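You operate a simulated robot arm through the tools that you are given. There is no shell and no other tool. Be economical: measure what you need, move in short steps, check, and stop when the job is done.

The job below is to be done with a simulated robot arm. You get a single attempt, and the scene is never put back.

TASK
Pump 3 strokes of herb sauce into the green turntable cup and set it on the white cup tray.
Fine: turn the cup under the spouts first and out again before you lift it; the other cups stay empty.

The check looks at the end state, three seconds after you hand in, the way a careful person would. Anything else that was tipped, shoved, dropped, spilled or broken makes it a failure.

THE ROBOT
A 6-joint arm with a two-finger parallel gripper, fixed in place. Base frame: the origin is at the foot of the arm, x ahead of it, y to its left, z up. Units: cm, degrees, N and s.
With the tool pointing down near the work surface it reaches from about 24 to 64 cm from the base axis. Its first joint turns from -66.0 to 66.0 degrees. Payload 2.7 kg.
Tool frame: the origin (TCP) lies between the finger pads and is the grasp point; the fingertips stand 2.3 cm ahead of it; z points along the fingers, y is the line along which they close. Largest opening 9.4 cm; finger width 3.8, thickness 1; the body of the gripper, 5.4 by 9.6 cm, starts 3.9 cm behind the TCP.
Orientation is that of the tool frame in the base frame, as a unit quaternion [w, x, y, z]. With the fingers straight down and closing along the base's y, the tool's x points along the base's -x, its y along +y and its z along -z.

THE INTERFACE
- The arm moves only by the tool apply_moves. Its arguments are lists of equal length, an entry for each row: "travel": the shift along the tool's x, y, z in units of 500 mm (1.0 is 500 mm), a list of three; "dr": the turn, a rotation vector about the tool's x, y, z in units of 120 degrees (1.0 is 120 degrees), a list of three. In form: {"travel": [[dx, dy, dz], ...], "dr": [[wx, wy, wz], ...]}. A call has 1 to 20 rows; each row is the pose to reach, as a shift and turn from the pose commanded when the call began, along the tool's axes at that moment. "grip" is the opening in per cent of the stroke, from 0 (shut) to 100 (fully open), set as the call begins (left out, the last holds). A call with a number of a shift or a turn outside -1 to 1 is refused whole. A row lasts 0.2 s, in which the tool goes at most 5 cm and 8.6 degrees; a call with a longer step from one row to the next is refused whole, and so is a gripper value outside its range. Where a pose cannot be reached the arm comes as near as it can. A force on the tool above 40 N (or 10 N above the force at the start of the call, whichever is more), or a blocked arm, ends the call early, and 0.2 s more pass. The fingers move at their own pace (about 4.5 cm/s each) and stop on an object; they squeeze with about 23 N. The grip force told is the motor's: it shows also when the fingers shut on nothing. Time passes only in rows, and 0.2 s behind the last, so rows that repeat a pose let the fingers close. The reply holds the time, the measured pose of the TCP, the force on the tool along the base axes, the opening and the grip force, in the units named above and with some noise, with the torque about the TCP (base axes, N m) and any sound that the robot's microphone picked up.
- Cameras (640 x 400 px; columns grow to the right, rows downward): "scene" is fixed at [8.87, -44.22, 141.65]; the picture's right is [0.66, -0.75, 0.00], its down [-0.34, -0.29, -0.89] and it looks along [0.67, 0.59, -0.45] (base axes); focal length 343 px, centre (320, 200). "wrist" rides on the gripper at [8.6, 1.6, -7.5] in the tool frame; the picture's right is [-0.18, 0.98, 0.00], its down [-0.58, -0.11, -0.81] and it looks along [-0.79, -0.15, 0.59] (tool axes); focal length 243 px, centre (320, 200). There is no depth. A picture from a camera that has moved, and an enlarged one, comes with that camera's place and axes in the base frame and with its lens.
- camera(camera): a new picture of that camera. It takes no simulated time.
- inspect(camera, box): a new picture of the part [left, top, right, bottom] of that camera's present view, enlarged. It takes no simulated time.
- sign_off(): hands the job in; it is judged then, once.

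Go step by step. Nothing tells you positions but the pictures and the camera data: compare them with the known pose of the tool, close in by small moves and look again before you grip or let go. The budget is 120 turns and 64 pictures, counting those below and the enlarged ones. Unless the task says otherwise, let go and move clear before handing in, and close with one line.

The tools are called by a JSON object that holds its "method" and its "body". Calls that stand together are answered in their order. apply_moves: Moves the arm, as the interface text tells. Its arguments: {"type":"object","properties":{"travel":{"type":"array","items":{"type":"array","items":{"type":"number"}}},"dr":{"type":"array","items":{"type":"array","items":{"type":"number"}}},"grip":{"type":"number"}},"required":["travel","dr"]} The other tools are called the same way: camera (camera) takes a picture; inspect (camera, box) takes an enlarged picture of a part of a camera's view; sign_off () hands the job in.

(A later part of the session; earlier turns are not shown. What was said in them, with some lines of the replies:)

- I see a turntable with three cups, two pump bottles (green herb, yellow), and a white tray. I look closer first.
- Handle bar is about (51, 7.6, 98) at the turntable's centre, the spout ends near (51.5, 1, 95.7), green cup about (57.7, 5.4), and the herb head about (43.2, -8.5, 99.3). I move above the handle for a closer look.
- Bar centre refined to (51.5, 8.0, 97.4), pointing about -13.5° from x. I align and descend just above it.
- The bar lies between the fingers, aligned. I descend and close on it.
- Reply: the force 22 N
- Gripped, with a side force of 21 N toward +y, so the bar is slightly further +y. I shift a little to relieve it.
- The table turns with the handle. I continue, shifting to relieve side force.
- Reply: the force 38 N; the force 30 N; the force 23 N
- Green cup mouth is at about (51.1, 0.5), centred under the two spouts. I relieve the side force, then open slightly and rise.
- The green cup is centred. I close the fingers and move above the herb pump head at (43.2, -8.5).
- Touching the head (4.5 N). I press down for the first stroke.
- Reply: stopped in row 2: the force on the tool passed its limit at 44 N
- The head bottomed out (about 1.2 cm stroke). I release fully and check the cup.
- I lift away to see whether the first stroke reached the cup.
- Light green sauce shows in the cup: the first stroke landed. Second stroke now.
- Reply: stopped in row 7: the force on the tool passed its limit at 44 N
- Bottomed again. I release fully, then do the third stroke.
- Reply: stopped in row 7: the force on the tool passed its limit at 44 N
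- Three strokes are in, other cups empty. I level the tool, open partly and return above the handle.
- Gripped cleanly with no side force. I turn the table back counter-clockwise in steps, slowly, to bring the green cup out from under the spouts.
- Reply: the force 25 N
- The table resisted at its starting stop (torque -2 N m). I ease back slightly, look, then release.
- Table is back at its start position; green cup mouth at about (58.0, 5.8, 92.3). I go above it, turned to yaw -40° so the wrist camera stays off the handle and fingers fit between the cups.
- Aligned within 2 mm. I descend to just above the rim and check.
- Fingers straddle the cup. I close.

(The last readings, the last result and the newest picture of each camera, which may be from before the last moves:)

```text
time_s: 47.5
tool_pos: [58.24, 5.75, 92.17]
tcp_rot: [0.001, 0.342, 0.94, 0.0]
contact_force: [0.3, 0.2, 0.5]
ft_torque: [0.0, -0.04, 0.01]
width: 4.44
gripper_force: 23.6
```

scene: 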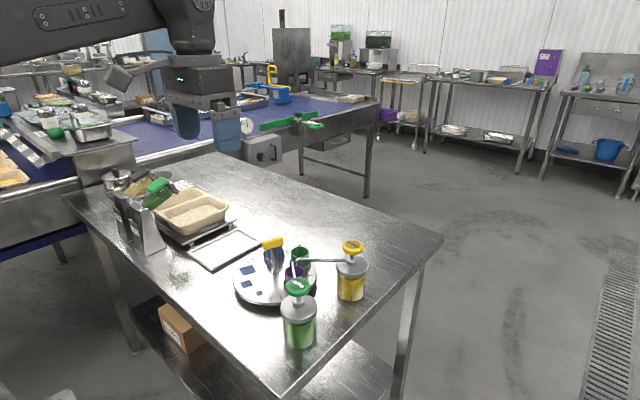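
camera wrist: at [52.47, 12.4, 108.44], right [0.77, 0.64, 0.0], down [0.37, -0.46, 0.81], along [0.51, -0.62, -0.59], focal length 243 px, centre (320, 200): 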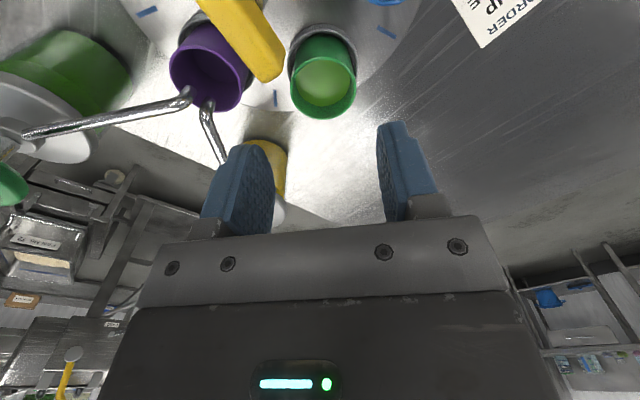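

Cup gripped (4.44 cm). I lift it slowly straight up.

{"method": "apply_moves", "body": {"travel": [[0, 0, -0.008], [0, 0, -0.02], [0, 0, -0.04], [0, 0, -0.065], [0, 0, -0.09], [0, 0, -0.115], [0, 0, -0.14], [0, 0, -0.16], [0, 0, -0.17], [0, 0, -0.17]], "dr": [[0, 0, 0], [0, 0, 0], [0, 0, 0], [0, 0, 0], [0, 0, 0], [0, 0, 0], [0, 0, 0], [0, 0, 0], [0, 0, 0], [0, 0, 0]]}}

{"method": "inspect", "body": {"camera": "scene", "box": [180, 180, 340, 280]}}

{"method": "camera", "body": {"camera": "wrist"}}

```text
time_s: 49.7
tool_pos: [58.22, 5.9, 100.72]
tcp_rot: [0.001, 0.343, 0.939, 0.0]
contact_force: [0.6, 0.3, -0.1]
ft_torque: [0.0, -0.02, -0.01]
width: 4.43
gripper_force: 22.9
```

```text
4.00 times, centred on (260, 230) of scene
camera zoom: at [8.87, -44.22, 141.65], right [0.66, -0.75, 0.0], down [-0.34, -0.29, -0.89], along [0.67, 0.59, -0.45], focal length 1370 px, centre (560, 80)
```

zoom: 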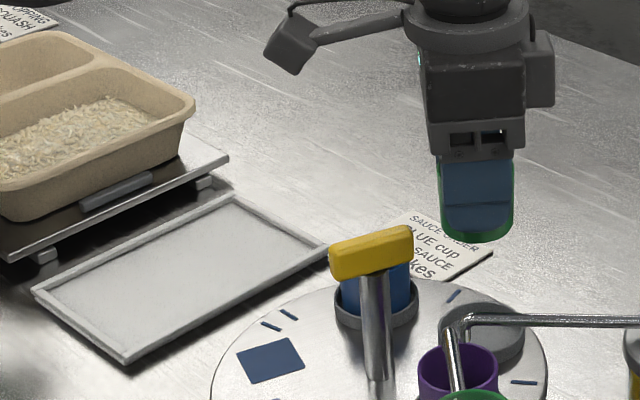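

```text
28 pictures are left
camera wrist: at [52.7, 12.5, 108.22], right [0.77, 0.64, 0.0], down [0.37, -0.46, 0.81], along [0.51, -0.62, -0.59], focal length 243 px, centre (320, 200)
```

wrist: 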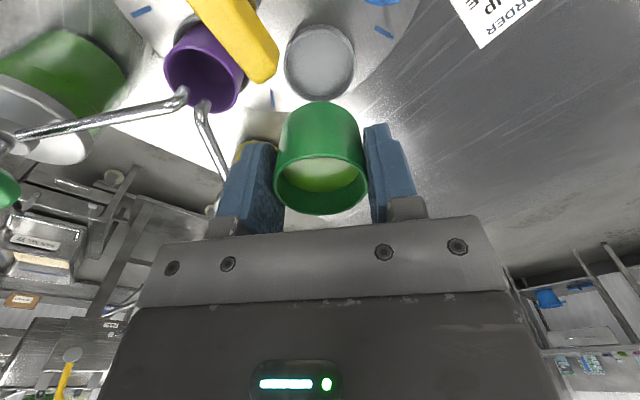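

Cup is lifted clean and upright. I carry it slowly to above the tray at (50, 27), turning to yaw 0.

{"method": "apply_moves", "body": {"travel": [[0.008, 0.004, 0], [0.024, 0.013, 0], [0.048, 0.026, 0], [0.079, 0.044, 0], [0.115, 0.063, 0], [0.151, 0.083, 0], [0.187, 0.102, 0], [0.222, 0.122, 0], [0.258, 0.142, 0], [0.294, 0.161, 0], [0.326, 0.179, 0], [0.353, 0.194, 0], [0.373, 0.205, 0], [0.389, 0.214, 0], [0.397, 0.218, 0], [0.397, 0.218, 0]], "dr": [[0, 0, -0.007], [0, 0, -0.02], [0, 0, -0.04], [0, 0, -0.066], [0, 0, -0.096], [0, 0, -0.126], [0, 0, -0.156], [0, 0, -0.186], [0, 0, -0.216], [0, 0, -0.246], [0, 0, -0.273], [0, 0, -0.296], [0, 0, -0.313], [0, 0, -0.326], [0, 0, -0.333], [0, 0, -0.333]]}}

{"method": "camera", "body": {"camera": "wrist"}}

{"method": "inspect", "body": {"camera": "scene", "box": [140, 170, 300, 270]}}

```text
time_s: 53.1
tool_pos: [50.02, 27.0, 100.61]
tcp_rot: [0.001, 0.0, 1.0, -0.001]
contact_force: [-0.2, 0.0, -0.5]
ft_torque: [0.02, -0.03, 0.0]
width: 4.42
gripper_force: 22.4
```

```text
27 pictures are left
camera wrist: at [41.42, 28.37, 108.17], right [0.18, 0.98, 0.0], down [0.58, -0.11, 0.81], along [0.79, -0.15, -0.59], focal length 243 px, centre (320, 200)
```

wrist: 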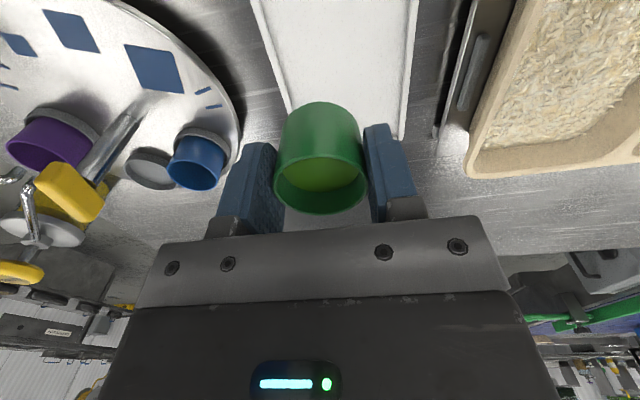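

```text
4.00 times, centred on (220, 220) of scene
camera zoom: at [8.87, -44.22, 141.65], right [0.66, -0.75, 0.0], down [-0.34, -0.29, -0.89], along [0.67, 0.59, -0.45], focal length 1370 px, centre (720, 120)
```

zoom: 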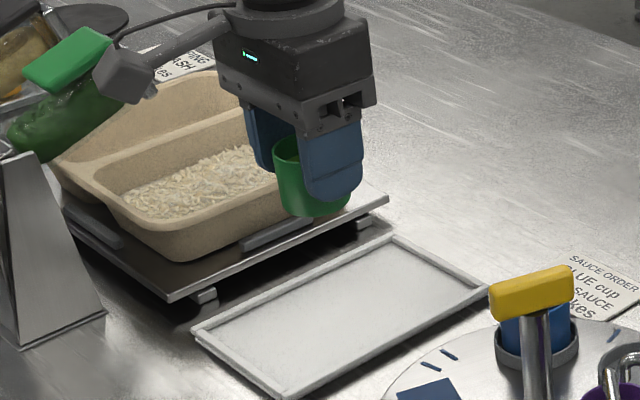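

The cup is above the tray, clear of the pan. I lower to near the tray.

{"method": "apply_moves", "body": {"travel": [[0, 0, 0.01], [0, 0, 0.03], [0, 0, 0.06], [0, 0, 0.09], [0, 0, 0.12], [0, 0, 0.145], [0, 0, 0.16], [0, 0, 0.17], [0, 0, 0.17]], "dr": [[0, 0, 0], [0, 0, 0], [0, 0, 0], [0, 0, 0], [0, 0, 0], [0, 0, 0], [0, 0, 0], [0, 0, 0], [0, 0, 0]]}}

{"method": "inspect", "body": {"camera": "scene", "box": [180, 200, 276, 260]}}

{"method": "camera", "body": {"camera": "wrist"}}

```text
time_s: 55.1
tool_pos: [50.14, 26.79, 92.06]
tcp_rot: [0.0, 0.0, 1.0, 0.0]
contact_force: [-0.2, -0.3, -1.4]
ft_torque: [0.01, 0.02, 0.02]
width: 4.41
gripper_force: 22.9
```

```text
6.67 times, centred on (228, 230) of scene
camera zoom: at [8.87, -44.22, 141.65], right [0.66, -0.75, 0.0], down [-0.34, -0.29, -0.89], along [0.67, 0.59, -0.45], focal length 2284 px, centre (933, 0)
```

zoom: 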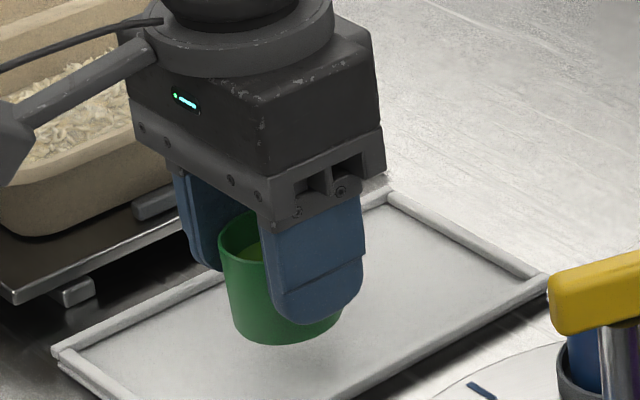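

```text
24 pictures are left
camera wrist: at [41.44, 28.38, 99.63], right [0.18, 0.98, 0.0], down [0.58, -0.11, 0.81], along [0.79, -0.15, -0.59], focal length 243 px, centre (320, 200)
```

wrist: 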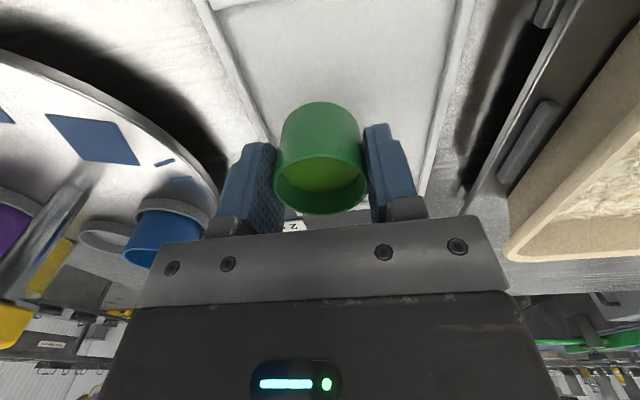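

{"method": "apply_moves", "body": {"travel": [[0, 0, 0.006], [0, 0, 0.012], [0, 0, 0.018], [0, 0, 0.022], [0, 0, 0.022]], "dr": [[0, 0, 0], [0, 0, 0], [0, 0, 0], [0, 0, 0], [0, 0, 0]]}}

{"method": "inspect", "body": {"camera": "scene", "box": [180, 210, 276, 270]}}

```text
time_s: 56.3
tool_pos: [50.08, 26.91, 91.04]
tcp_rot: [0.001, 0.0, 1.0, -0.001]
contact_force: [0.2, 0.3, -0.7]
ft_torque: [0.0, 0.01, 0.01]
width: 4.45
gripper_force: 23.0
```

```text
6.67 times, centred on (228, 240) of scene
camera zoom: at [8.87, -44.22, 141.65], right [0.66, -0.75, 0.0], down [-0.34, -0.29, -0.89], along [0.67, 0.59, -0.45], focal length 2284 px, centre (933, -67)
```

zoom: 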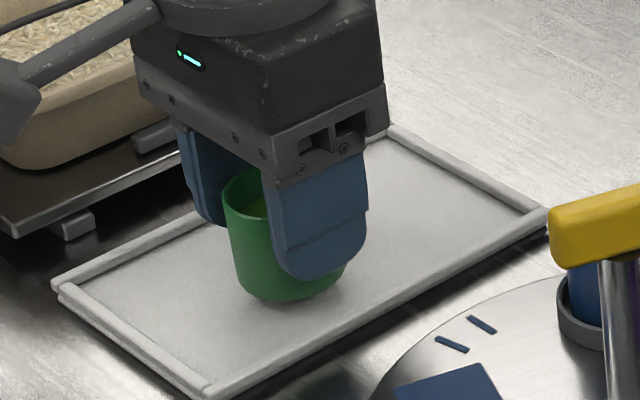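

{"method": "apply_moves", "body": {"travel": [[0, 0, 0.004], [0, 0, 0.008], [0, 0, 0.008]], "dr": [[0, 0, 0], [0, 0, 0], [0, 0, 0]]}}

{"method": "apply_moves", "body": {"travel": [[0, 0, 0.003], [0, 0, 0.006], [0, 0, 0.006]], "dr": [[0, 0, 0], [0, 0, 0], [0, 0, 0]]}}

```text
time_s: 57.1
tool_pos: [50.03, 26.97, 90.62]
tcp_rot: [0.001, -0.001, 1.0, 0.0]
contact_force: [0.5, 0.1, -1.0]
ft_torque: [-0.04, -0.01, -0.02]
width: 4.42
gripper_force: 23.1
```

```text
time_s: 57.9
tool_pos: [50.04, 26.95, 90.35]
tcp_rot: [0.001, 0.0, 1.0, -0.001]
contact_force: [0.6, -0.5, -1.3]
ft_torque: [-0.01, -0.01, 0.0]
width: 4.44
gripper_force: 23.2
```

{"method": "apply_moves", "body": {"travel": [[0, 0, 0.003], [0, 0, 0.005], [0, 0, 0.005]], "dr": [[0, 0, 0], [0, 0, 0], [0, 0, 0]]}}

{"method": "inspect", "body": {"camera": "scene", "box": [200, 230, 248, 260]}}

```text
time_s: 58.7
tool_pos: [50.09, 26.93, 90.18]
tcp_rot: [0.001, -0.001, 1.0, 0.0]
contact_force: [-0.1, 0.4, 3.3]
ft_torque: [0.03, 0.02, -0.03]
width: 4.43
gripper_force: 22.9
```

```text
13.33 times, centred on (224, 245) of scene
camera zoom: at [8.87, -44.22, 141.65], right [0.66, -0.75, 0.0], down [-0.34, -0.29, -0.89], along [0.67, 0.59, -0.45], focal length 4568 px, centre (1600, -400)
```

zoom: 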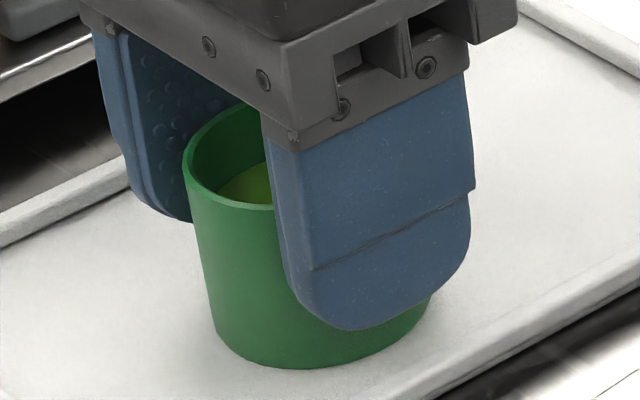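

{"method": "apply_moves", "body": {"travel": [[0, 0, 0.001], [0, 0, 0.001]], "dr": [[0, 0, 0], [0, 0, 0]]}}

```text
time_s: 59.3
tool_pos: [50.02, 26.88, 90.17]
tcp_rot: [0.001, 0.0, 1.0, 0.0]
contact_force: [-1.7, 0.4, 9.3]
ft_torque: [0.0, 0.08, 0.03]
width: 4.4
gripper_force: 23.3
```

The cup is seated on the tray. I open and rise straight up.

{"method": "apply_moves", "body": {"travel": [[0, 0, 0], [0, 0, 0], [0, 0, 0], [0, 0, 0]], "dr": [[0, 0, 0], [0, 0, 0], [0, 0, 0], [0, 0, 0]], "grip": 68}}

{"method": "apply_moves", "body": {"travel": [[0, 0, -0.01], [0, 0, -0.03], [0, 0, -0.06], [0, 0, -0.1], [0, 0, -0.16], [0, 0, -0.22], [0, 0, -0.3], [0, 0, -0.36], [0, 0, -0.36]], "dr": [[0, 0, 0], [0, 0, 0], [0, 0, 0], [0, 0, 0], [0, 0, 0], [0, 0, 0], [0, 0, 0], [0, 0, 0], [0, 0, 0]]}}

{"method": "inspect", "body": {"camera": "scene", "box": [170, 190, 390, 350]}}

{"method": "camera", "body": {"camera": "wrist"}}

```text
time_s: 60.3
tool_pos: [49.98, 26.91, 90.14]
tcp_rot: [0.001, 0.0, 1.0, 0.0]
contact_force: [0.3, -0.5, -0.1]
ft_torque: [0.0, 0.0, 0.03]
width: 6.37
gripper_force: 0.0
```

```text
time_s: 62.3
tool_pos: [49.93, 26.97, 108.09]
tcp_rot: [0.001, 0.0, 1.0, 0.0]
contact_force: [-0.6, -0.1, 0.7]
ft_torque: [-0.04, 0.01, -0.02]
width: 6.36
gripper_force: 0.0
```

```text
2.50 times, centred on (280, 270) of scene
camera zoom: at [8.87, -44.22, 141.65], right [0.66, -0.75, 0.0], down [-0.34, -0.29, -0.89], along [0.67, 0.59, -0.45], focal length 856 px, centre (420, 25)
```

zoom: 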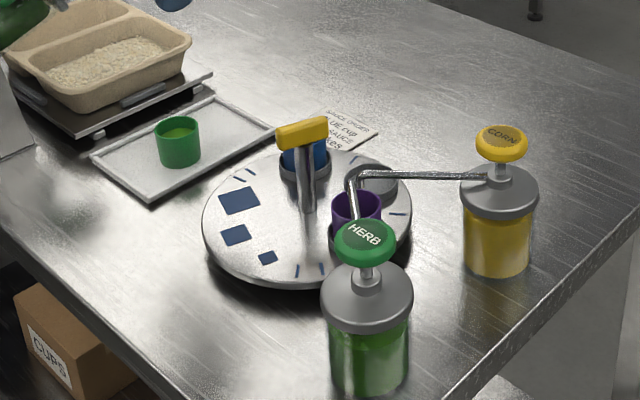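

```text
20 pictures are left
camera wrist: at [41.39, 28.4, 115.61], right [0.18, 0.98, 0.0], down [0.58, -0.11, 0.81], along [0.79, -0.15, -0.59], focal length 243 px, centre (320, 200)
```

wrist: 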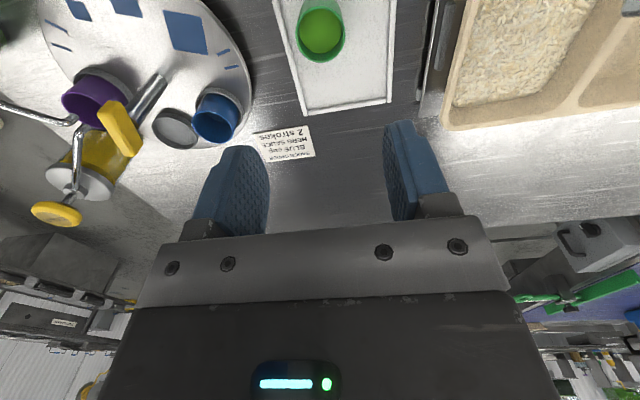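

The green cup stands upright on the white tray with its sauce. The other cups look empty, nothing else has moved and the arm is clear, so I'm handing in.

{"method": "sign_off", "body": {}}

```text
The job is handed in.
```

The green cup got 3 strokes of herb sauce under the spouts, was turned back out before I lifted it, and now stands upright on the white tray. The order card on the table reads "blue cup, herb sauce, 2 strokes"; I followed your task instead.
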